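You operate a simulated robot arm through the tools that you are given. There is no shell and no other tool.

You are at the controls of a simulated robot arm. One attempt, no reset.

JOB
Wipe the finger marks off the tall clear tube, stand it in the tube well and cork it.
Fine: use the grey pad and put it back; use the grey cork. What is to be rubbed or washed off counts as gone when no trace of it is left.

The check looks at the end state, three seconds after you hand in, the way a careful person would. Anything else that was tipped, shoved, dropped, spilled or broken makes it a failure.

ROBOT AND FRAMES
A 7-joint arm with a two-finger parallel gripper, fixed in place. Base frame: the origin is at the foot of the arm, x ahead of it, y to its left, z up; the work surface is at about z = 850. Units: mm, degrees, N and s.
Its first joint turns from -132.0 to 132.0 degrees. Payload 3.91 kg.
Tool frame: the origin (TCP) lies between the finger pads and is the grasp point; the fingertips stand 30 mm ahead of it; z points along the fingers, y is the line along which they close. Largest opening 110 mm; finger width 20, thickness 10; the body of the gripper, 48 by 112 mm, starts 55 mm behind the TCP.
Orientation is told as [roll, pitch, yaw] about the base's x, y, z axes, in that order, counted from this pose: with the fingers straight down and closing along the base's y, the tool's x points along the base's -x, its y along +y and its z along -z.

CONTROLS
- The arm moves only by the tool nudge_tool. Its argument "targets" is a list that holds one entry, the list of rows, each a list of 7 numbers: the opening, from 0 (shut) to 1 (fully open), then the shift along the tool's x, y, z in mm, then the turn, a rotation vector about the tool's x, y, z in degrees. In form: [[[grip, tx, ty, tz, rx, ry, rz], ...]]. A call has 1 to 20 rows; each row is the pose to reach, as a shift and turn from the pose commanded when the call began, along the tool's axes at that moment. Rows are played at 5 a second. More than 50 mm and 8.6 degrees between two rows, or a gripper value outside its range, and nothing of the call is played. A pose out of reach is approached as far as the arm can. The call stops where the force on the tool passes 40 N (or 10 N more than at its start, if that is more) or the arm is blocked; 0.2 s more then pass. Each finger travels about 108 mm/s and halts on what it meets, pressing with about 32 N; the grip force reading is that of the motor and also rises with nothing between the fingers. The clock runs only during rows and for 0.2 s after the last one: add rows that repeat a pose to give the fingers time. The reply holds the time, the measured pose of the TCP, the force on the tool along the base axes, the opening and the grip force, in the units named above and with some noise, with the torque about the TCP (base axes, N m) and any sound that the robot's microphone picked up.
- Cameras (640 x 400 px; columns grow to the right, rows downward): "scene" is fixed at [402.3, 498.9, 1490.1]; the picture's right is [0.94, 0.35, 0.00], its down [0.31, -0.83, -0.47] and it looks along [-0.17, 0.44, -0.88] (base axes); focal length 295 px, centre (320, 200). "wrist" rides on the gripper at [72, 17, -103] in the tool frame; the picture's right is [-0.23, 0.97, 0.00], its down [-0.76, -0.18, -0.62] and it looks along [-0.61, -0.14, 0.78] (tool axes); focal length 222 px, centre (320, 200). There is no depth. A picture from a camera that has moved, and an enlarged one, comes with that camera's place and axes in the base frame and with its lens.
- capture(camera): a new picture of that camera. It takes no simulated time.
- zoom(camera, box): a new picture of the part [left, top, right, bottom] of that camera's present view, enlarged. It takes no simulated time.
- close_job(): hands the job in; it is judged then, once.

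Places have to be worked out from the pictures, the camera data and where the tool is seen. Open the gripper and draw the arm clear of the work before you hand the job in, unless the task says otherwise.

The tools are called after "Call:" as a command line: name --argument value ..., lists and objects as JSON in quotes. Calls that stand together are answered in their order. nudge_tool: Moves the arm, as the interface text tells. Its arguments: {"type":"object","properties":{"targets":{"type":"array","items":{"type":"array","items":{"type":"array","items":{"type":"number"}}}}},"required":["targets"]} The other tools are called the same way: capture (camera) takes a picture; zoom (camera, box) takes an enlarged picture of a part of a camera's view; close_job () hands the job in.

At the start:

```text
clock: 0.0
position: [105.0, 681.3, 1126.7]
orientation: [0.0, 0.0, 0.0]
contact_force: [0.4, 0.5, -0.7]
torque: [0.02, -0.02, 0.0]
width: 109.8
grasp_force: 0.2
```

scene: 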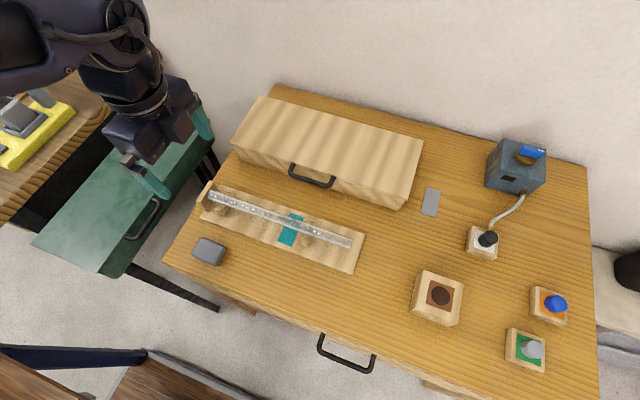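
wrist: 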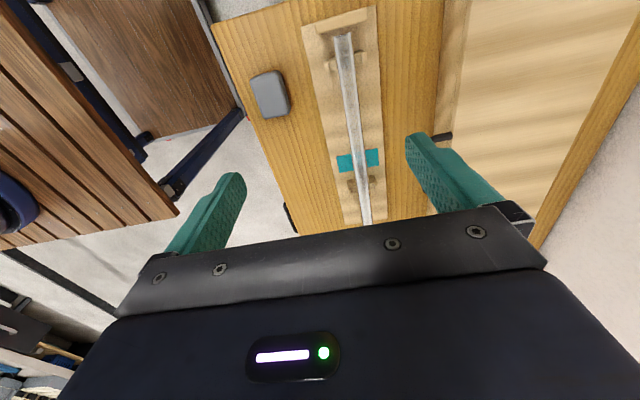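

The pictures show a tube lying on a wooden cradle, a grey pad beside it, a block with a dark well, and corks on small stands. I'll zoom in on each of these before moving.

Call:
zoom --camera "scene" --box '[160, 170, 380, 290]'

Call:
zoom --camera "scene" --box '[400, 220, 600, 380]'

Call:
zoom --camera "scene" --box '[400, 120, 600, 270]'

Call:
zoom --camera "wrist" --box '[230, 0, 450, 230]'

```text
2.91 times, centred on (270, 230) of scene
camera zoom: at [402.3, 498.9, 1490.1], right [0.94, 0.35, 0.0], down [0.31, -0.83, -0.47], along [-0.17, 0.44, -0.88], focal length 858 px, centre (466, 113)
```

zoom: 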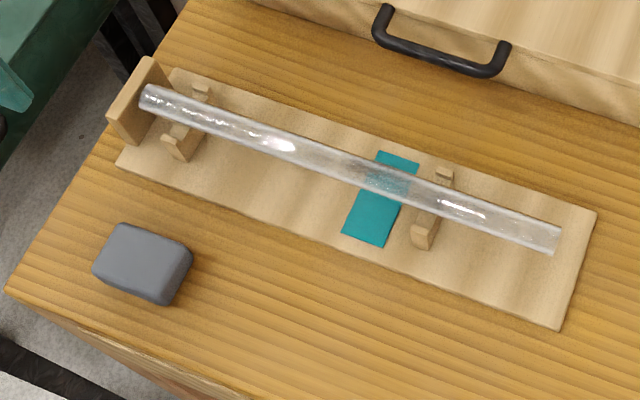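

```text
2.50 times, centred on (500, 300) of scene
camera zoom: at [402.3, 498.9, 1490.1], right [0.94, 0.35, 0.0], down [0.31, -0.83, -0.47], along [-0.17, 0.44, -0.88], focal length 738 px, centre (-130, -50)
```

zoom: 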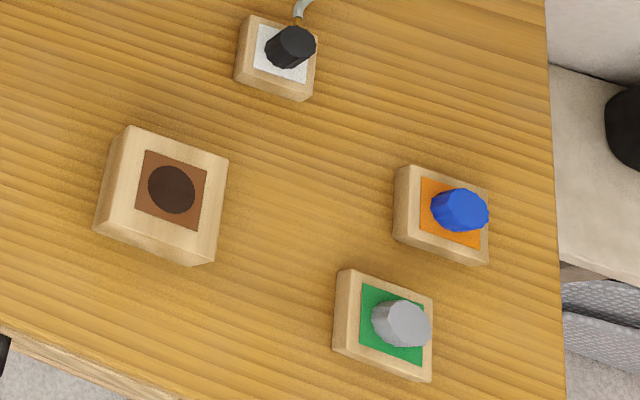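

```text
2.67 times, centred on (500, 195) of scene
camera zoom: at [402.3, 498.9, 1490.1], right [0.94, 0.35, 0.0], down [0.31, -0.83, -0.47], along [-0.17, 0.44, -0.88], focal length 787 px, centre (-160, 213)
```

zoom: 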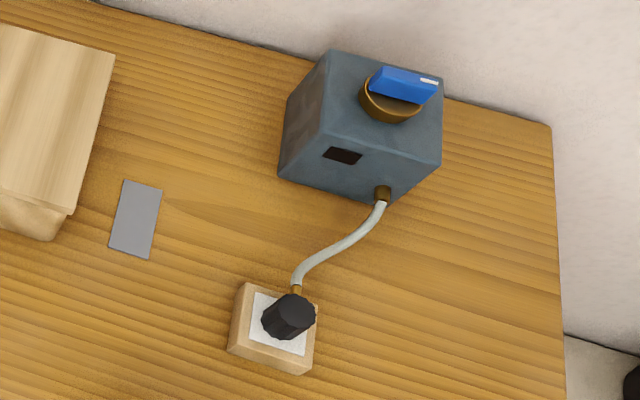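

```text
1.74 times, centred on (340, 115) of wrist
camera zoom: at [32.5, 697.7, 1230.8], right [0.23, 0.97, 0.0], down [0.76, -0.18, 0.62], along [0.61, -0.14, -0.78], focal length 386 px, centre (285, 348)
```

zoom: 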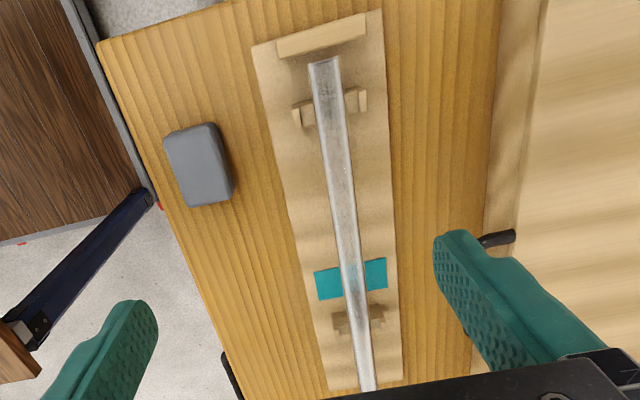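

The tube lies along x at about y=720, x from roughly 55 to 390, with the pad near (107, 605) and the well near (600, 690). I'll bring the wrist camera closer to see the marks and how the tube is supported.

Call:
nudge_tool --targets '[[[1, -20, 15, 30, 0, 0, 0], [1, -40, 30, 60, 0, 0, 0], [1, -55, 45, 90, 0, 0, 0], [1, -65, 58, 120, 0, 0, 0], [1, -65, 58, 120, 0, 0, 0]]]'

Call:
capture --camera "wrist"

Call:
capture --camera "scene"

```text
clock: 1.2
position: [170.0, 737.3, 1006.2]
orientation: [0.0, 0.0, 0.0]
contact_force: [-0.5, 0.4, -0.1]
torque: [0.01, -0.02, -0.01]
width: 110.0
grasp_force: 0.1
```

```text
taken
camera wrist: at [97.7, 755.8, 1109.5], right [0.23, 0.97, 0.0], down [0.76, -0.18, 0.62], along [0.61, -0.14, -0.78], focal length 222 px, centre (320, 200)
```

wrist: 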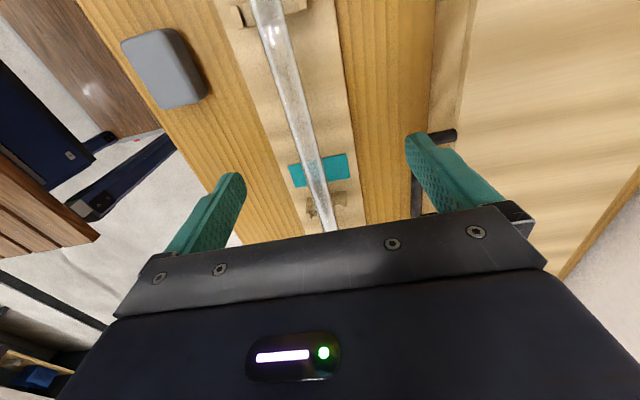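

```text
taken
```

scene: 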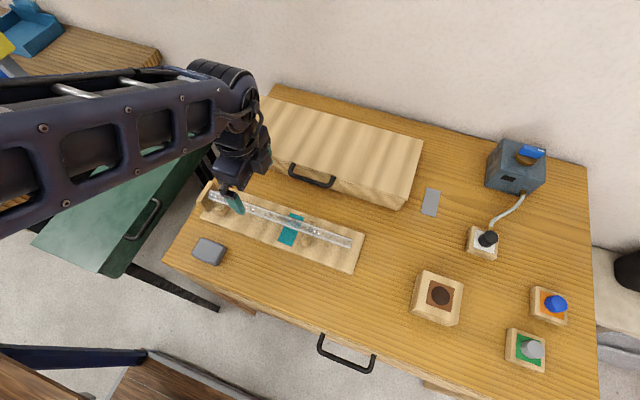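

Call:
zoom --camera "wrist" --box '[230, 0, 390, 120]'

Call:
zoom --camera "wrist" --box '[260, 110, 400, 240]'

Call:
zoom --camera "scene" --box '[240, 200, 370, 270]'

```text
3.33 times, centred on (310, 60) of wrist
camera zoom: at [97.7, 755.8, 1109.5], right [0.23, 0.97, 0.0], down [0.76, -0.18, 0.62], along [0.61, -0.14, -0.78], focal length 740 px, centre (353, 667)
```

zoom: 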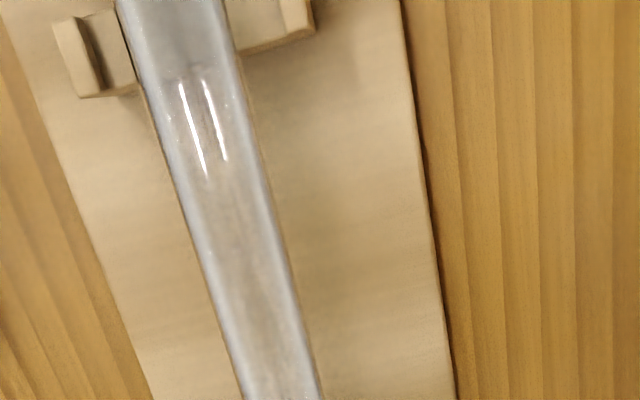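

```text
3.08 times, centred on (330, 175) of wrist
camera zoom: at [97.7, 755.8, 1109.5], right [0.23, 0.97, 0.0], down [0.76, -0.18, 0.62], along [0.61, -0.14, -0.78], focal length 684 px, centre (289, 277)
```

zoom: 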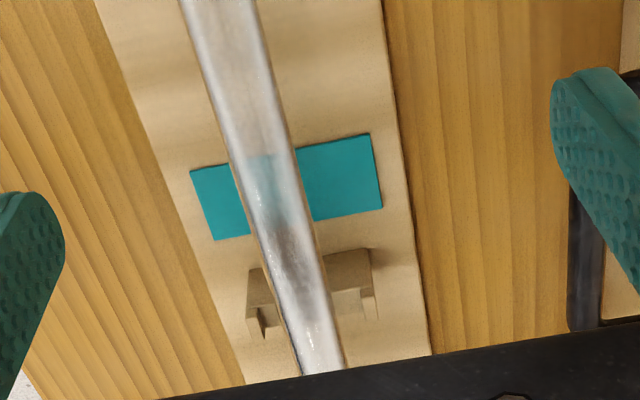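

```text
4.92 times, centred on (305, 235) of scene
camera zoom: at [402.3, 498.9, 1490.1], right [0.94, 0.35, 0.0], down [0.31, -0.83, -0.47], along [-0.17, 0.44, -0.88], focal length 1452 px, centre (394, 28)
```

zoom: 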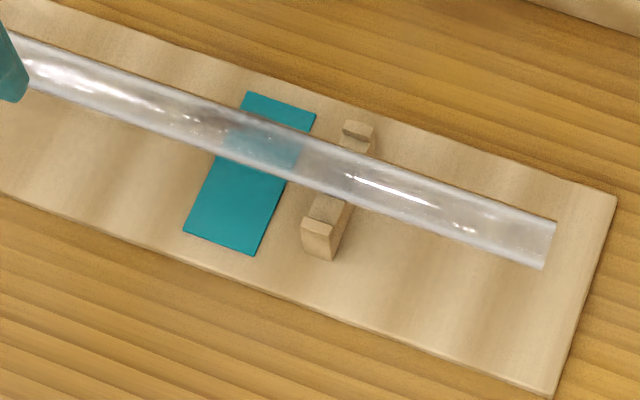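

There seems to be a greyish smudge near the teal patch, around x≈230–280. I'll move the camera further along +x and a bit lower to see the tube's right half from closer.

Call:
nudge_tool --targets '[[[1, -40, -4, 0, 0, 0, 0], [1, -80, -8, 0, 0, 0, 0], [1, -120, -12, 10, 0, 0, 0], [1, -120, -12, 20, 0, 0, 0]]]'

Call:
capture --camera "wrist"

Call:
zoom --camera "wrist" --box '[240, 0, 400, 100]'

Call:
zoom --camera "wrist" --box '[260, 90, 420, 230]'

```text
clock: 2.2
position: [289.3, 724.5, 985.9]
orientation: [0.1, 0.0, 0.0]
contact_force: [0.0, -0.6, 0.5]
torque: [0.02, 0.01, -0.02]
width: 109.9
grasp_force: 0.2
```

```text
taken
camera wrist: at [216.7, 743.0, 1090.4], right [0.23, 0.97, 0.0], down [0.76, -0.18, 0.62], along [0.61, -0.14, -0.78], focal length 222 px, centre (320, 200)
```

wrist: 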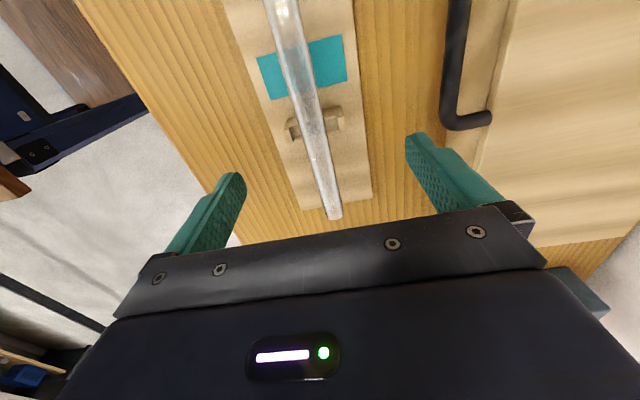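

```text
4.00 times, centred on (320, 50) of wrist
camera zoom: at [216.7, 743.0, 1090.4], right [0.23, 0.97, 0.0], down [0.76, -0.18, 0.62], along [0.61, -0.14, -0.78], focal length 888 px, centre (320, 800)
```

zoom: 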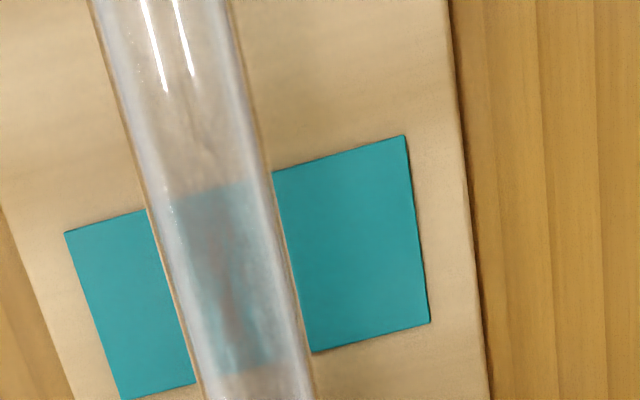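

```text
2.86 times, centred on (340, 160) of wrist
camera zoom: at [216.7, 743.0, 1090.4], right [0.23, 0.97, 0.0], down [0.76, -0.18, 0.62], along [0.61, -0.14, -0.78], focal length 635 px, centre (263, 314)
```

zoom: 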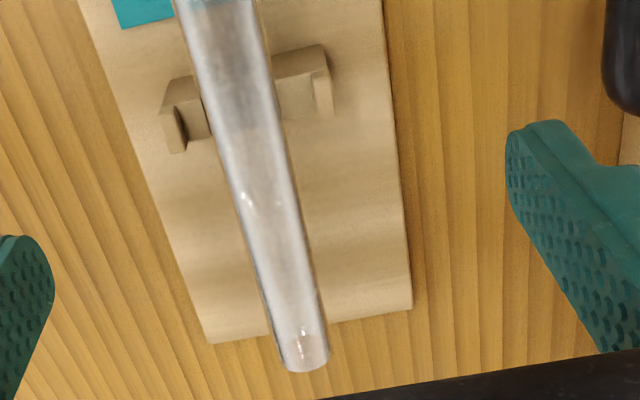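

A reddish-grey smudge shows over the teal patch. I'll zoom into the tube's right end and the smudge to see which end is open.

Call:
zoom --camera "wrist" --box '[300, 160, 370, 230]'

Call:
zoom --camera "wrist" --box '[260, 30, 350, 100]'

Call:
zoom --camera "scene" --box '[195, 180, 245, 220]'

Call:
zoom --camera "scene" --box '[320, 220, 370, 260]'

```text
5.71 times, centred on (335, 195) of wrist
camera zoom: at [216.7, 743.0, 1090.4], right [0.23, 0.97, 0.0], down [0.76, -0.18, 0.62], along [0.61, -0.14, -0.78], focal length 1269 px, centre (234, 229)
```

zoom: 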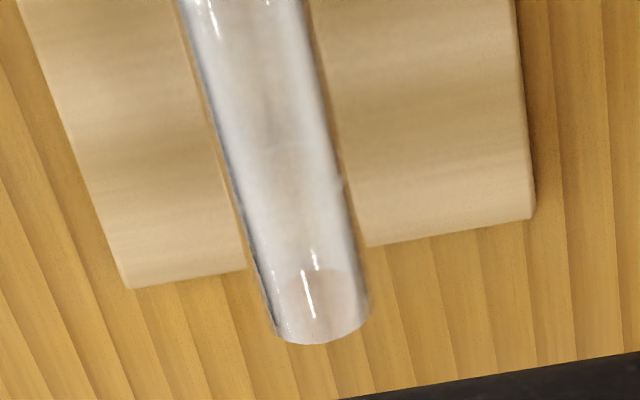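

```text
5.71 times, centred on (305, 65) of wrist
camera zoom: at [216.7, 743.0, 1090.4], right [0.23, 0.97, 0.0], down [0.76, -0.18, 0.62], along [0.61, -0.14, -0.78], focal length 1269 px, centre (406, 971)
```

zoom: 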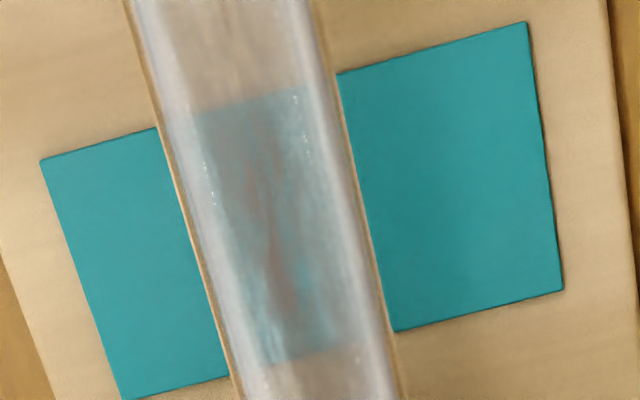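

```text
10.00 times, centred on (220, 200) of scene
camera zoom: at [402.3, 498.9, 1490.1], right [0.94, 0.35, 0.0], down [0.31, -0.83, -0.47], along [-0.17, 0.44, -0.88], focal length 2950 px, centre (1320, 200)
```

zoom: 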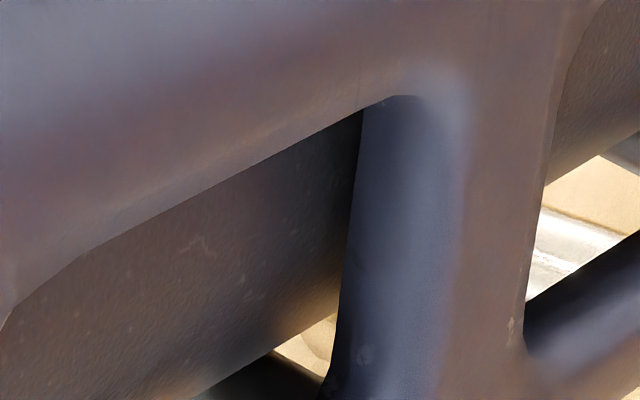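

```text
10.00 times, centred on (345, 240) of scene
camera zoom: at [402.3, 498.9, 1490.1], right [0.94, 0.35, 0.0], down [0.31, -0.83, -0.47], along [-0.17, 0.44, -0.88], focal length 2950 px, centre (70, -200)
```

zoom: 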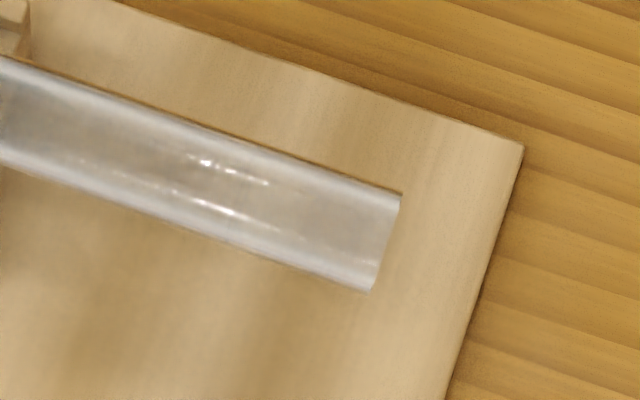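

To tell open from closed, I'll move to the -x side so the wrist camera sees the left end of the tube.

Call:
nudge_tool --targets '[[[1, 40, 0, -10, 0, 0, 0], [1, 80, 0, -20, 0, 0, 0], [1, 120, 0, -20, 0, 0, 0], [1, 160, 0, -20, 0, 0, 0], [1, 200, 0, -20, 0, 0, 0], [1, 240, 0, -20, 0, 0, 0], [1, 280, 0, -15, 0, 0, 0], [1, 280, 0, -15, 0, 0, 0]]]'

Call:
capture --camera "wrist"

Call:
zoom --camera "wrist" --box '[240, 20, 400, 130]'

Call:
zoom --camera "scene" --box '[260, 200, 360, 260]'

```text
clock: 4.0
position: [10.8, 722.8, 999.4]
orientation: [0.0, 0.0, 0.1]
contact_force: [-1.2, -0.4, -0.6]
torque: [-0.02, -0.02, -0.01]
width: 110.0
grasp_force: 0.0
```

```text
taken
camera wrist: at [-62.3, 742.4, 1103.9], right [0.23, 0.97, 0.0], down [0.76, -0.18, 0.62], along [0.61, -0.14, -0.78], focal length 222 px, centre (320, 200)
```

wrist: 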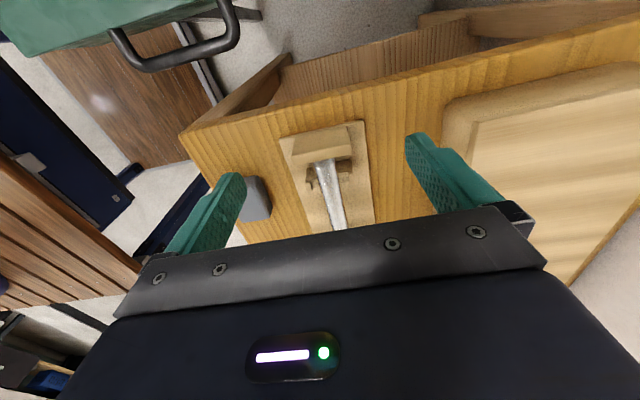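

```text
3.64 times, centred on (320, 75) of wrist
camera zoom: at [-62.3, 742.4, 1103.9], right [0.23, 0.97, 0.0], down [0.76, -0.18, 0.62], along [0.61, -0.14, -0.78], focal length 808 px, centre (320, 654)
```

zoom: 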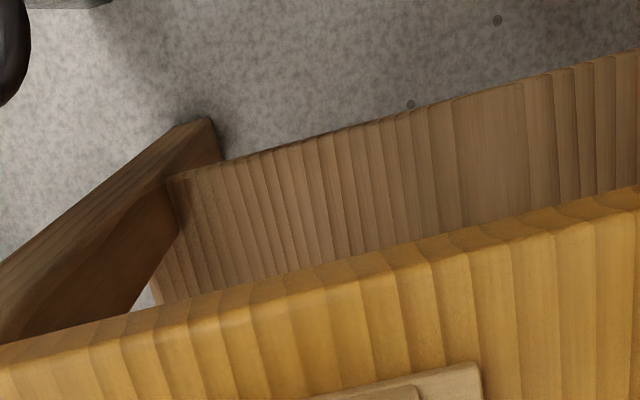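

```text
6.40 times, centred on (310, 230) of scene
camera zoom: at [402.3, 498.9, 1490.1], right [0.94, 0.35, 0.0], down [0.31, -0.83, -0.47], along [-0.17, 0.44, -0.88], focal length 1888 px, centre (384, 8)
```

zoom: 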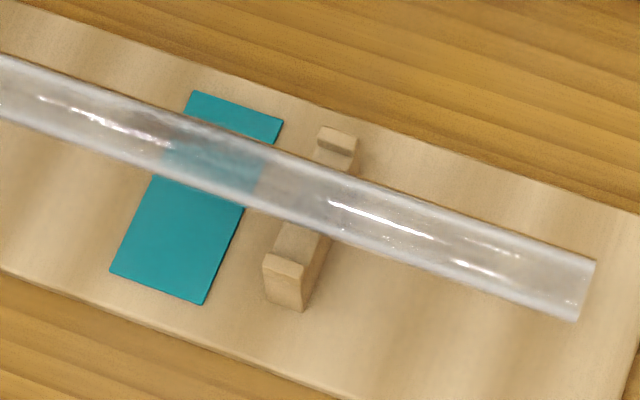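

Call:
zoom --camera "wrist" --box '[275, 115, 385, 235]'

Call:
zoom --camera "wrist" --box '[305, 150, 355, 190]'

```text
3.33 times, centred on (330, 175) of wrist
camera zoom: at [-62.3, 742.4, 1103.9], right [0.23, 0.97, 0.0], down [0.76, -0.18, 0.62], along [0.61, -0.14, -0.78], focal length 740 px, centre (287, 283)
```

zoom: 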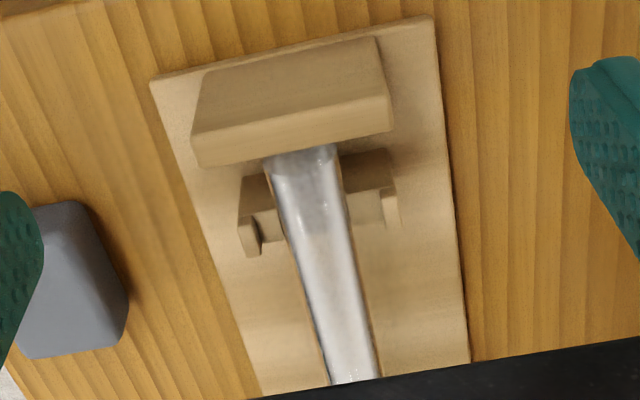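

```text
10.00 times, centred on (330, 170) of wrist
camera zoom: at [-62.3, 742.4, 1103.9], right [0.23, 0.97, 0.0], down [0.76, -0.18, 0.62], along [0.61, -0.14, -0.78], focal length 2221 px, centre (220, 500)
```

zoom: 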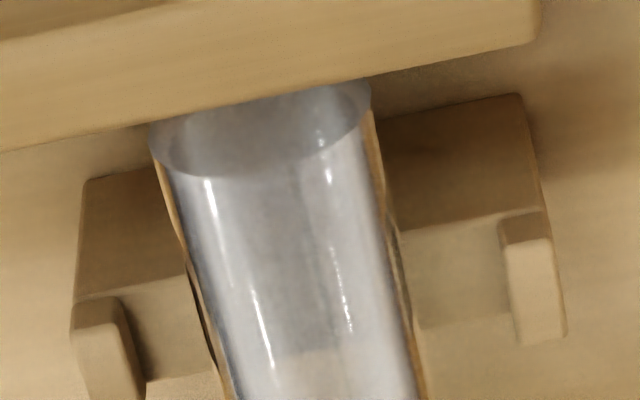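

The left end looks like a circle sitting close against the backstop, but I can't tell whether it is open. I'll go past the right end with the gripper turned, so the camera sees that end's face.

Call:
nudge_tool --targets '[[[1, -38, 0, -10, 0, 0, 7.5], [1, -76, 0, -20, 0, 0, 15], [1, -114, 0, -25, 0, 0, 22.5], [1, -152, 0, -25, 0, 0, 30], [1, -190, 0, -25, 0, 0, 37.5], [1, -228, 0, -25, 0, 0, 45], [1, -266, 0, -25, 0, 0, 52.5], [1, -304, 0, -25, 0, 0, 60], [1, -342, 0, -25, 0, 0, 67.5], [1, -380, 0, -25, 0, 0, 75], [1, -418, -4, -15, 0, 0, 82.5], [1, -460, -8, -5, 0, 0, 90], [1, -460, -8, -5, 0, 0, 90]]]'

Call:
capture --camera "wrist"

Call:
capture --camera "scene"

```text
clock: 6.8
position: [470.0, 718.3, 1007.9]
orientation: [-0.1, 0.0, -90.1]
contact_force: [1.3, 0.4, 0.2]
torque: [0.03, 0.0, 0.01]
width: 110.0
grasp_force: 0.0
```

```text
taken
camera wrist: at [487.3, 791.6, 1111.0], right [0.97, -0.23, 0.0], down [-0.18, -0.76, 0.62], along [-0.14, -0.61, -0.78], focal length 222 px, centre (320, 200)
```

wrist: 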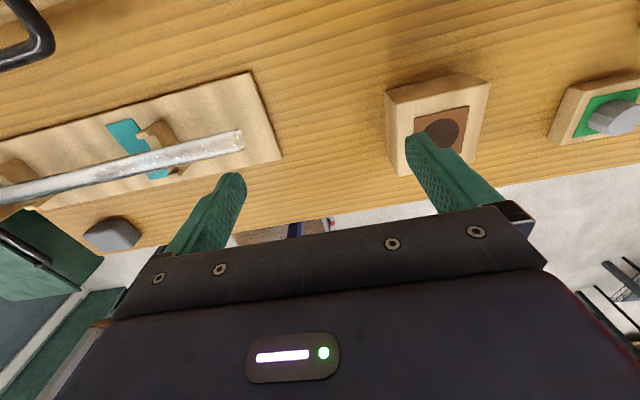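

```text
taken
```

scene: 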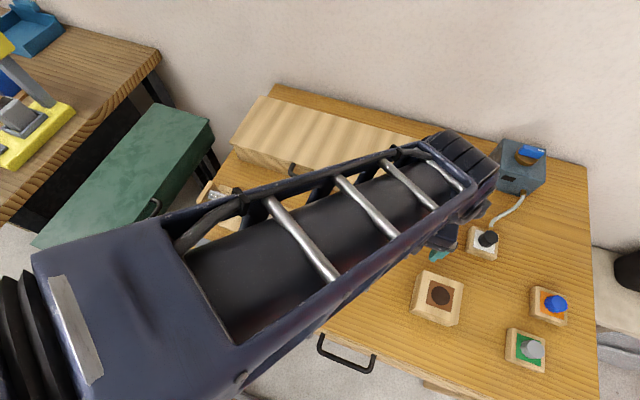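

Call:
zoom --camera "wrist" --box '[210, 110, 270, 170]'

Call:
zoom --camera "wrist" --box '[0, 90, 250, 250]'

Call:
zoom --camera "wrist" --box '[370, 60, 510, 190]'

Call:
zoom --camera "wrist" --box '[540, 60, 640, 160]'

```text
6.67 times, centred on (240, 140) of wrist
camera zoom: at [487.3, 791.6, 1111.0], right [0.97, -0.23, 0.0], down [-0.18, -0.76, 0.62], along [-0.14, -0.61, -0.78], focal length 1481 px, centre (853, 600)
```

zoom: 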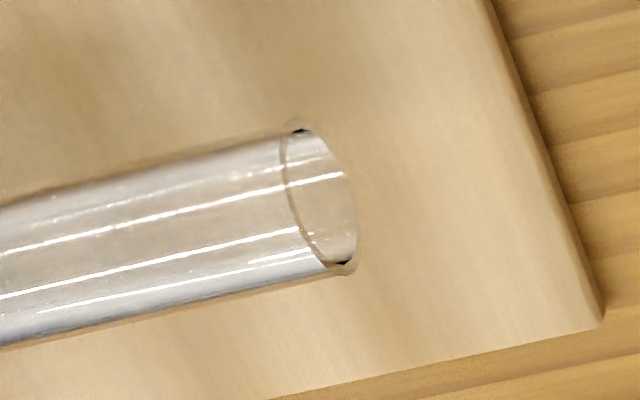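

```text
2.50 times, centred on (125, 170) of wrist
camera zoom: at [487.3, 791.6, 1111.0], right [0.97, -0.23, 0.0], down [-0.18, -0.76, 0.62], along [-0.14, -0.61, -0.78], focal length 555 px, centre (808, 275)
```

zoom: 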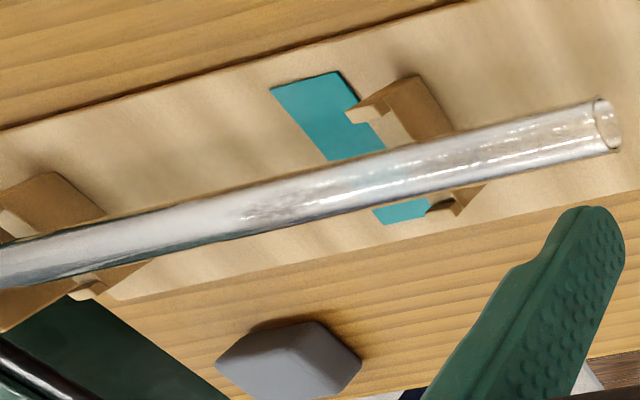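

```text
3.08 times, centred on (440, 125) of wrist
camera zoom: at [487.3, 791.6, 1111.0], right [0.97, -0.23, 0.0], down [-0.18, -0.76, 0.62], along [-0.14, -0.61, -0.78], focal length 684 px, centre (-49, 431)
```

zoom: 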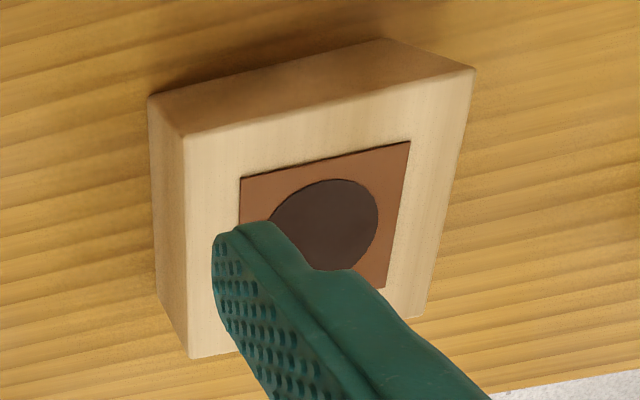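

```text
4.00 times, centred on (590, 110) of wrist
camera zoom: at [487.3, 791.6, 1111.0], right [0.97, -0.23, 0.0], down [-0.18, -0.76, 0.62], along [-0.14, -0.61, -0.78], focal length 888 px, centre (-760, 560)
```

zoom: 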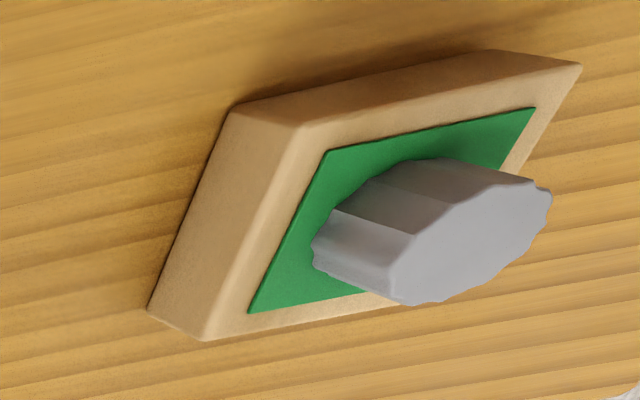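

The +x end is open, so the backstop end is the closed bottom. By triangulation the well hole is at (585, 680, 898) and the grey cork's top is near (764, 646, 892). Next I'll go back toward the pad for a better look before picking it up.

Call:
nudge_tool --targets '[[[1, -8, -28, -10, 0, 0, -7.5], [1, -16, -56, -10, 0, 0, -15], [1, -24, -84, -10, 0, 0, -22.5], [1, -32, -112, -10, 0, 0, -30], [1, -40, -140, -10, 0, 0, -37.5], [1, -48, -168, -10, 0, 0, -45], [1, -56, -196, -10, 0, 0, -52.5], [1, -64, -224, -5, 0, 0, -60], [1, -72, -252, 0, 0, 0, -67.5], [1, -80, -280, 0, 0, 0, -75], [1, -88, -310, 0, 0, 0, -82.5], [1, -93, -340, 0, 0, 0, -90], [1, -93, -340, 0, 0, 0, -90]]]'

Call:
capture --camera "wrist"

Call:
zoom --camera "scene" --box '[180, 220, 240, 270]'

Call:
zoom --camera "wrist" --box '[210, 0, 330, 110]'

```text
clock: 9.6
position: [128.3, 625.3, 1006.5]
orientation: [0.0, -0.1, 0.0]
contact_force: [0.5, -0.5, -0.3]
torque: [-0.02, 0.01, -0.01]
width: 109.7
grasp_force: 0.1
```

```text
taken
camera wrist: at [56.4, 642.6, 1110.5], right [0.23, 0.97, 0.0], down [0.76, -0.18, 0.62], along [0.61, -0.14, -0.78], focal length 222 px, centre (320, 200)
```

wrist: 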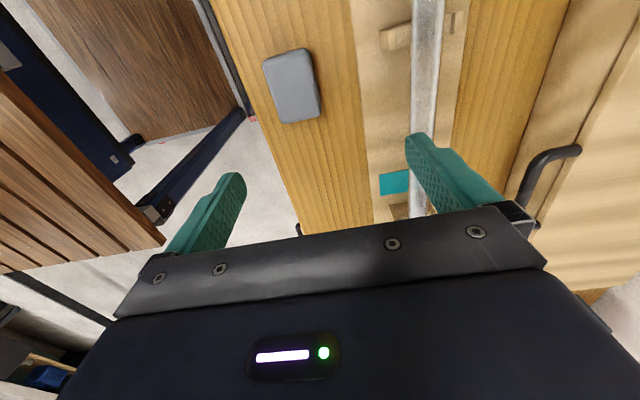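

```text
8.00 times, centred on (210, 245) of scene
camera zoom: at [402.3, 498.9, 1490.1], right [0.94, 0.35, 0.0], down [0.31, -0.83, -0.47], along [-0.17, 0.44, -0.88], focal length 2360 px, centre (1200, -160)
```

zoom: 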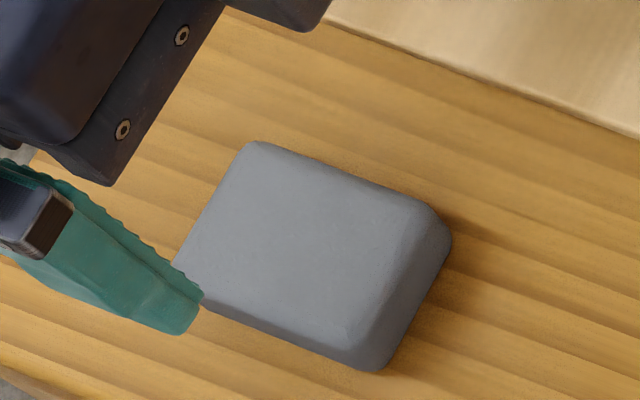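

```text
3.64 times, centred on (270, 55) of wrist
camera zoom: at [56.4, 642.6, 1110.5], right [0.23, 0.97, 0.0], down [0.76, -0.18, 0.62], along [0.61, -0.14, -0.78], focal length 808 px, centre (502, 727)
```

zoom: 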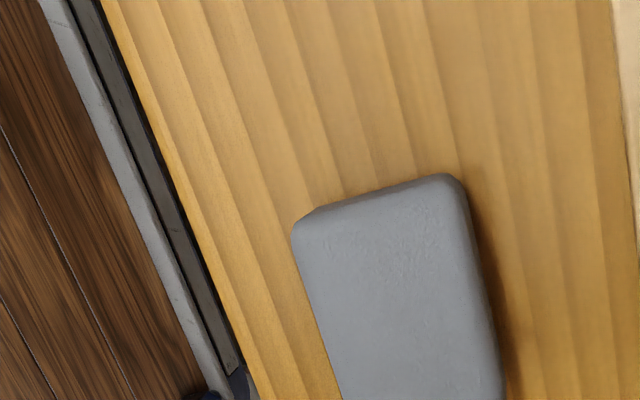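

The pad is axis-aligned, about 55 × 40 mm, centred near (101, 606.5), with its top at about z≈870. I'll narrow the gripper to about 70 mm, move above the pad and check the alignment.

Call:
nudge_tool --targets '[[[0.64, 14, -9, 15, 0, 0, 0], [0.64, 28, -18, 40, 0, 0, 0], [0.64, 28, -18, 65, 0, 0, 0], [0.64, 28, -18, 85, 0, 0, 0], [0.64, 28, -18, 85, 0, 0, 0]]]'

Call:
capture --camera "wrist"

Call:
zoom --camera "scene" --box '[160, 190, 260, 280]'

```text
clock: 10.8
position: [102.0, 607.1, 920.4]
orientation: [0.0, 0.0, 0.0]
contact_force: [-0.4, -0.5, 0.5]
torque: [-0.01, 0.0, 0.05]
width: 70.4
grasp_force: 0.0
```

```text
taken
camera wrist: at [28.6, 625.2, 1024.6], right [0.23, 0.97, 0.0], down [0.76, -0.18, 0.62], along [0.61, -0.14, -0.78], focal length 222 px, centre (320, 200)
```

wrist: 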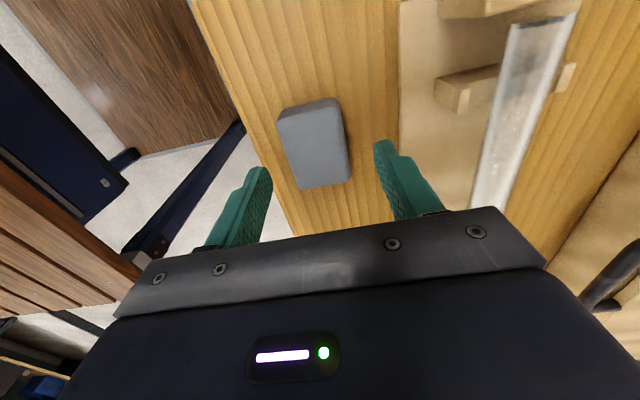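

```text
4.44 times, centred on (210, 235) of scene
camera zoom: at [402.3, 498.9, 1490.1], right [0.94, 0.35, 0.0], down [0.31, -0.83, -0.47], along [-0.17, 0.44, -0.88], focal length 1311 px, centre (809, 44)
```

zoom: 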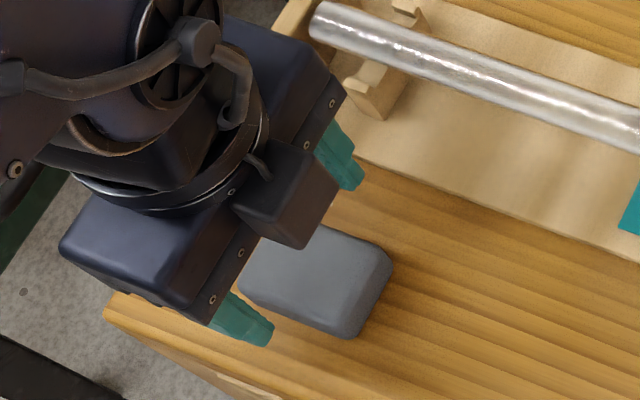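

The pad lies between the fingers, centred at about (101, 605). I'll descend so the fingertips are about 8 mm above the table, then close on it.

Call:
nudge_tool --targets '[[[0.64, 1, -1.5, 12, 0, 0, 0], [0.64, 1, -1.5, 24, 0, 0, 0], [0.64, 1, -1.5, 32, 0, 0, 0], [0.64, 1, -1.5, 32, 0, 0, 0], [0.3, 1, -1.5, 32, 0, 0, 0], [0.2, 1, -1.5, 32, 0, 0, 0], [0.2, 1, -1.5, 32, 0, 0, 0], [0.2, 1, -1.5, 32, 0, 0, 0]]]'

Call:
capture --camera "wrist"

Call:
zoom --camera "scene" --box '[160, 190, 260, 280]'

```text
clock: 12.6
position: [100.7, 606.2, 886.9]
orientation: [0.1, 0.1, 0.0]
contact_force: [-1.0, 0.9, -0.2]
torque: [-0.01, -0.01, 0.01]
width: 43.7
grasp_force: 32.1
```

```text
taken
camera wrist: at [28.6, 623.4, 993.5], right [0.23, 0.97, 0.0], down [0.76, -0.18, 0.62], along [0.61, -0.14, -0.78], focal length 222 px, centre (320, 200)
```

wrist: 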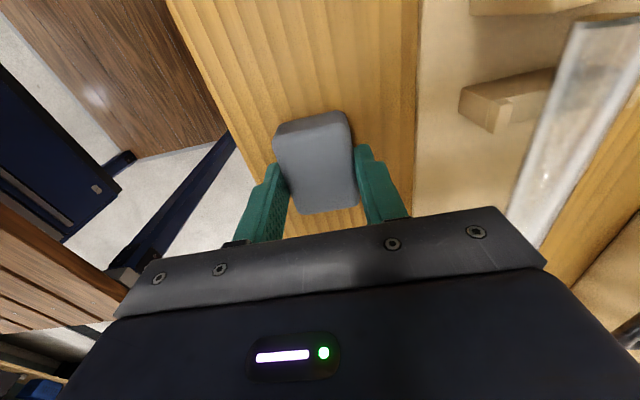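

```text
4.44 times, centred on (210, 235) of scene
camera zoom: at [402.3, 498.9, 1490.1], right [0.94, 0.35, 0.0], down [0.31, -0.83, -0.47], along [-0.17, 0.44, -0.88], focal length 1311 px, centre (809, 44)
```

zoom: 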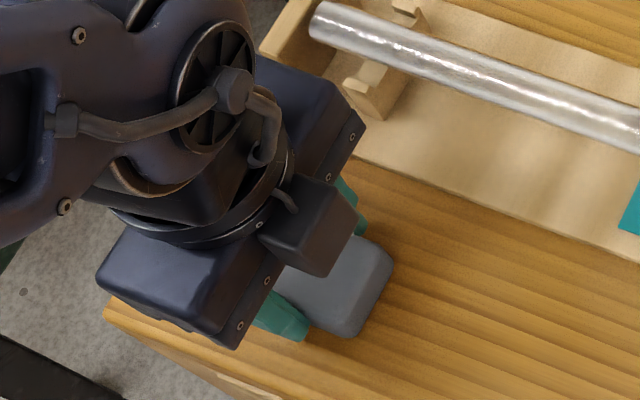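

The pad is held, with a width of 43.7 mm and 32 N of grip. I'll lift it and carry it above the smudged part of the tube.

Call:
nudge_tool --targets '[[[0.2, 0, 0, -15, 0, 0, 0], [0.2, 0, 0, -45, 0, 0, 0], [0.2, 0, 0, -85, 0, 0, 0], [0.2, -30, 25, -95, 0, 0, 0], [0.2, -65, 55, -95, 0, 0, 0], [0.2, -100, 85, -95, 0, 0, 0], [0.2, -140, 115, -95, 0, 0, 0], [0.2, -140, 115, -80, 0, 0, 0], [0.2, -140, 115, -75, 0, 0, 0]]]'

Call:
capture --camera "wrist"

Call:
capture --camera "scene"

```text
clock: 14.6
position: [240.1, 719.9, 964.6]
orientation: [0.0, 0.0, 0.0]
contact_force: [0.0, -0.3, -0.4]
torque: [0.0, 0.03, 0.02]
width: 43.7
grasp_force: 32.1
```

```text
taken
camera wrist: at [168.4, 737.2, 1068.3], right [0.23, 0.97, 0.0], down [0.76, -0.18, 0.62], along [0.61, -0.14, -0.78], focal length 222 px, centre (320, 200)
```

wrist: 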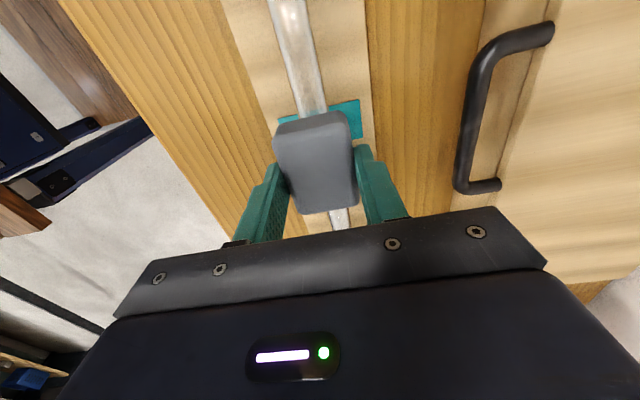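

```text
taken
```

scene: 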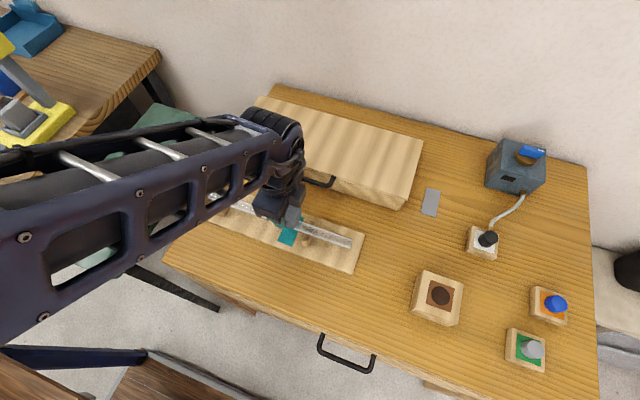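

I'm above the smudge with the pad bottom about 20 mm over the tube. I'll descend in small steps until the force reading shows contact.

Call:
nudge_tool --targets '[[[0.2, 0, 1, 5, 0, 0, 0], [0.2, 0, 1, 10, 0, 0, 0], [0.2, 0, 1, 14, 0, 0, 0], [0.2, 0, 1, 14, 0, 0, 0]]]'

Call:
zoom --camera "wrist" --box '[240, 80, 420, 230]'

```text
clock: 15.6
position: [241.1, 720.6, 949.8]
orientation: [0.0, 0.0, 0.0]
contact_force: [0.1, -0.2, -0.4]
torque: [0.01, 0.02, 0.04]
width: 43.8
grasp_force: 32.0
```

```text
2.67 times, centred on (330, 155) of wrist
camera zoom: at [168.2, 739.0, 1054.3], right [0.23, 0.97, 0.0], down [0.76, -0.18, 0.62], along [0.61, -0.14, -0.78], focal length 592 px, centre (293, 320)
```

zoom: 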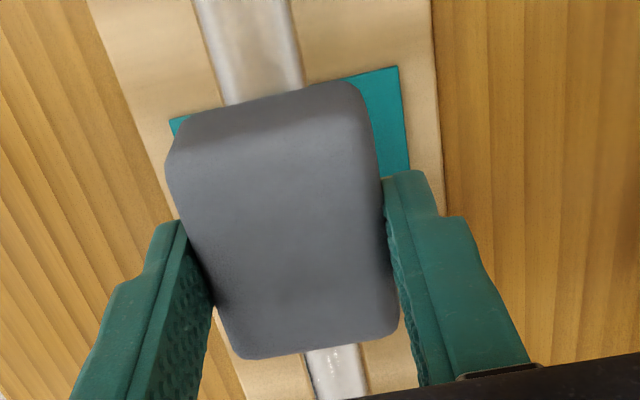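

No contact yet at z=950, so I'll keep going down 1 mm at a time.

Call:
nudge_tool --targets '[[[0.2, 0, 0, 1, 0, 0, 0], [0.2, 0, 0, 2, 0, 0, 0], [0.2, 0, 0, 3, 0, 0, 0], [0.2, 0, 0, 4, 0, 0, 0], [0.2, 0, 0, 5, 0, 0, 0]]]'

```text
clock: 16.8
position: [240.5, 723.2, 947.8]
orientation: [0.2, 0.0, 0.0]
contact_force: [2.3, -4.6, 32.4]
torque: [-0.27, 0.02, 0.04]
width: 43.5
grasp_force: 32.1
```

Contact came at TCP z≈949, and the push is already 32 N. I'll ease off about 2 mm and make slow strokes along the tube.

Call:
nudge_tool --targets '[[[0.2, 0, 0, -2, 0, 0, 0], [0.2, 0, 0, -2, 0, 0, 0]]]'

```text
clock: 17.4
position: [239.6, 722.6, 948.5]
orientation: [0.0, 0.0, 0.1]
contact_force: [2.2, 0.8, 22.0]
torque: [0.01, -0.05, -0.02]
width: 43.9
grasp_force: 32.5
```

Call:
nudge_tool --targets '[[[0.2, 0, 0, -2, 0, 0, 0], [0.2, 8, 0, -2, 0, 0, 0], [0.2, 16, 0, -2, 0, 0, 0], [0.2, 24, 0, -2, 0, 0, 0], [0.2, 16, 0, -2, 0, 0, 0], [0.2, 8, 0, -2, 0, 0, 0], [0.2, 0, 0, -2, 0, 0, 0], [0.2, -8, 0, -2, 0, 0, 0], [0.2, -16, 0, -2, 0, 0, 0], [0.2, -24, 0, -2, 0, 0, 0], [0.2, -16, 0, -2, 0, 0, 0], [0.2, -8, 0, -2, 0, 0, 0], [0.2, 0, 0, -2, 0, 0, 0]]]'

Call:
zoom --camera "scene" --box '[200, 180, 370, 280]'

```text
clock: 20.2
position: [241.2, 721.9, 950.0]
orientation: [-0.1, 0.1, -0.1]
contact_force: [0.3, -0.1, -0.4]
torque: [-0.06, -0.01, 0.01]
width: 43.8
grasp_force: 31.8
```

```text
3.76 times, centred on (285, 230) of scene
camera zoom: at [402.3, 498.9, 1490.1], right [0.94, 0.35, 0.0], down [0.31, -0.83, -0.47], along [-0.17, 0.44, -0.88], focal length 1111 px, centre (452, 87)
```

zoom: 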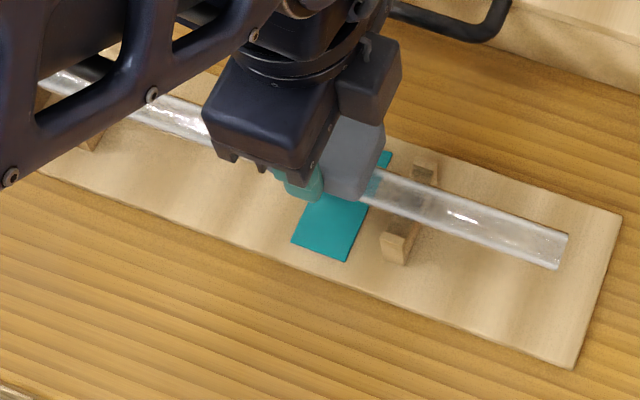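

The contact was lost at z=950. I'll press 1.5 mm lower and stroke again.

Call:
nudge_tool --targets '[[[0.2, 0, 0, 1.5, 0, 0, 0], [0.2, 6, 0, 1.5, 0, 0, 0], [0.2, 12, 0, 1.5, 0, 0, 0], [0.2, 12, 0, 1.5, 0, 0, 0]]]'

```text
clock: 21.2
position: [227.9, 721.4, 948.9]
orientation: [0.0, 0.0, 0.0]
contact_force: [-0.2, 0.5, -0.6]
torque: [0.0, -0.01, -0.02]
width: 44.0
grasp_force: 32.0
```

Call:
nudge_tool --targets '[[[0.2, 0, 0, 0.5, 0, 0, 0], [0.2, 0, 0, 1, 0, 0, 0], [0.2, 0, 0, 1, 0, 0, 0]]]'

```text
clock: 22.0
position: [228.4, 721.8, 948.0]
orientation: [0.2, 0.0, 0.0]
contact_force: [-0.1, -1.6, 10.0]
torque: [-0.07, 0.06, -0.02]
width: 43.8
grasp_force: 32.0
```

Force is a gentle 10 N now. I'll run strokes between x≈205 and 262.

Call:
nudge_tool --targets '[[[0.2, 8, 0, 0, 0, 0, 0], [0.2, 16, 0, 0, 0, 0, 0], [0.2, 22, 0, 0, 0, 0, 0], [0.2, 14, 0, 0, 0, 0, 0], [0.2, 6, 0, 0, 0, 0, 0], [0.2, -2, 0, 0, 0, 0, 0], [0.2, -10, 0, 0, 0, 0, 0], [0.2, -18, 0, 0, 0, 0, 0], [0.2, -26, 0, 0, 0, 0, 0], [0.2, -34, 0, 0, 0, 0, 0], [0.2, -26, 0, 0, 0, 0, 0], [0.2, -18, 0, 0, 0, 0, 0], [0.2, -10, 0, 0, 0, 0, 0], [0.2, -2, 0, 0, 0, 0, 0], [0.2, 6, 0, 0, 0, 0, 0], [0.2, 14, 0, 0, 0, 0, 0], [0.2, 22, 0, 0, 0, 0, 0]]]'

Call:
zoom --camera "scene" --box '[200, 180, 370, 280]'

Call:
capture --camera "wrist"

```text
clock: 25.6
position: [206.8, 721.5, 947.8]
orientation: [-0.1, 0.2, 0.0]
contact_force: [0.1, -0.3, -1.0]
torque: [-0.02, 0.03, 0.0]
width: 43.6
grasp_force: 31.8
```

```text
3.76 times, centred on (285, 230) of scene
camera zoom: at [402.3, 498.9, 1490.1], right [0.94, 0.35, 0.0], down [0.31, -0.83, -0.47], along [-0.17, 0.44, -0.88], focal length 1111 px, centre (452, 87)
```

zoom: 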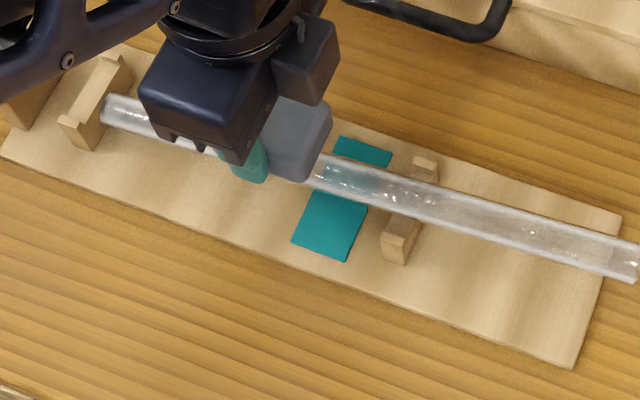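

```text
taken
camera wrist: at [134.7, 739.8, 1051.2], right [0.23, 0.97, 0.0], down [0.76, -0.18, 0.62], along [0.61, -0.14, -0.78], focal length 222 px, centre (320, 200)
```

wrist: 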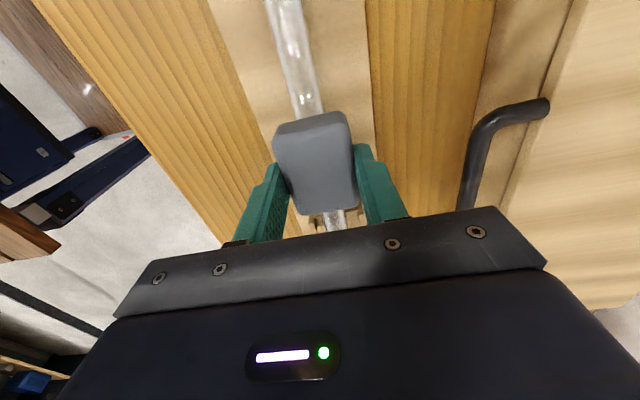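

The tube got dragged about 38 mm in +x by the friction, so the +x strokes were a mistake. I'll look at the left support before touching it again.

Call:
zoom --camera "scene" --box '[195, 180, 265, 230]'

Call:
zoom --camera "wrist" --box '[230, 0, 370, 130]'

```text
8.00 times, centred on (230, 205) of scene
camera zoom: at [402.3, 498.9, 1490.1], right [0.94, 0.35, 0.0], down [0.31, -0.83, -0.47], along [-0.17, 0.44, -0.88], focal length 2360 px, centre (1040, 160)
```

zoom: 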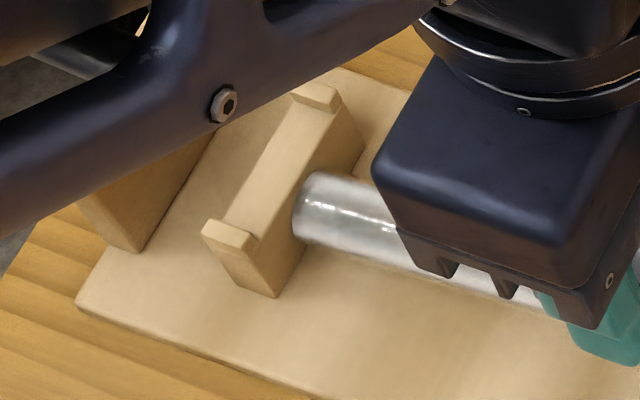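

```text
3.08 times, centred on (300, 65) of wrist
camera zoom: at [134.7, 739.8, 1051.2], right [0.23, 0.97, 0.0], down [0.76, -0.18, 0.62], along [0.61, -0.14, -0.78], focal length 684 px, centre (382, 615)
```

zoom: 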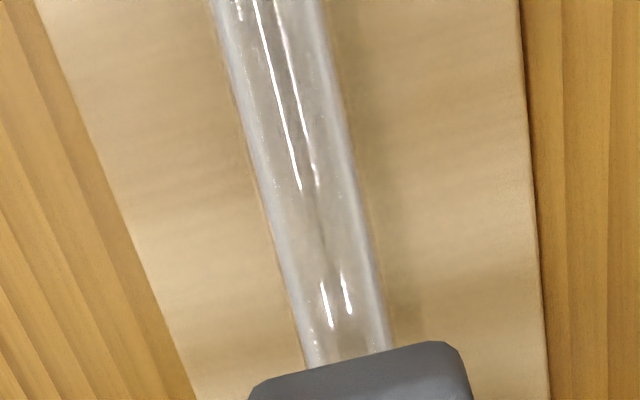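

The tube's closed end has slipped off the left bar, which is flat with end lips, and now rests on the board in front of it. I'll rise straight up and look at the smudge and the tube.

Call:
nudge_tool --targets '[[[0.2, 0, 0, -20, 0, 0, 0], [0.2, 0, 0, -50, 0, 0, 0], [0.2, -30, 0, -70, 0, 0, 0], [0.2, -60, 0, -70, 0, 0, 0], [0.2, -85, 0, -70, 0, 0, 0], [0.2, -85, 0, -70, 0, 0, 0]]]'

Call:
capture --camera "wrist"

Call:
zoom --camera "wrist" --box '[240, 0, 400, 120]'

Call:
zoom --camera "scene" --box '[195, 180, 375, 280]'

```text
clock: 27.0
position: [291.2, 722.6, 1015.8]
orientation: [0.0, 0.0, 0.1]
contact_force: [0.1, 0.3, -0.1]
torque: [0.0, -0.01, -0.03]
width: 43.8
grasp_force: 32.4
```

```text
taken
camera wrist: at [218.4, 739.0, 1121.5], right [0.23, 0.97, 0.0], down [0.76, -0.18, 0.62], along [0.61, -0.14, -0.78], focal length 222 px, centre (320, 200)
```

wrist: 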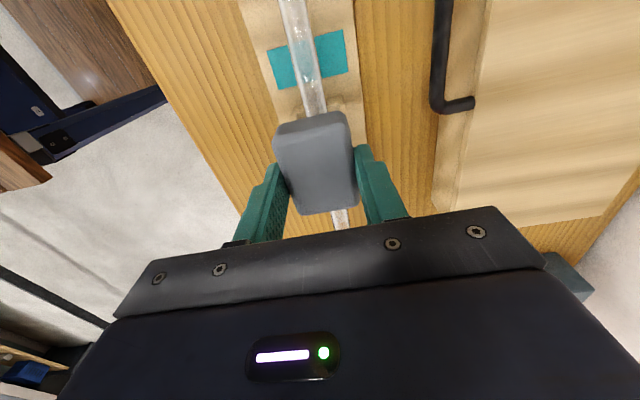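

```text
3.33 times, centred on (320, 60) of wrist
camera zoom: at [218.4, 739.0, 1121.5], right [0.23, 0.97, 0.0], down [0.76, -0.18, 0.62], along [0.61, -0.14, -0.78], focal length 740 px, centre (320, 667)
```

zoom: 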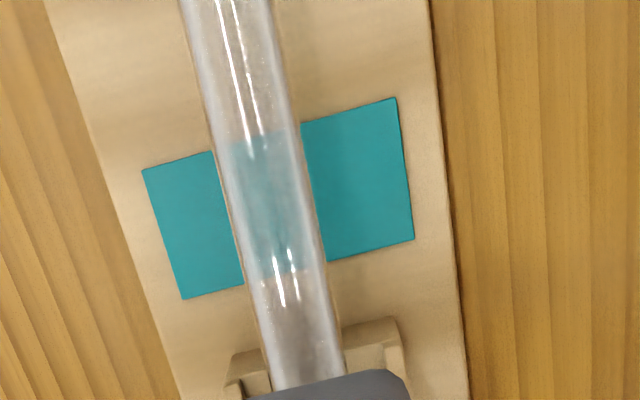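

```text
3.56 times, centred on (285, 230) of scene
camera zoom: at [402.3, 498.9, 1490.1], right [0.94, 0.35, 0.0], down [0.31, -0.83, -0.47], along [-0.17, 0.44, -0.88], focal length 1049 px, centre (444, 93)
```

zoom: 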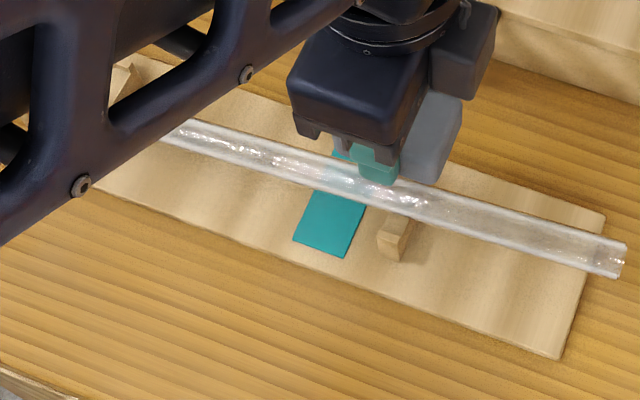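

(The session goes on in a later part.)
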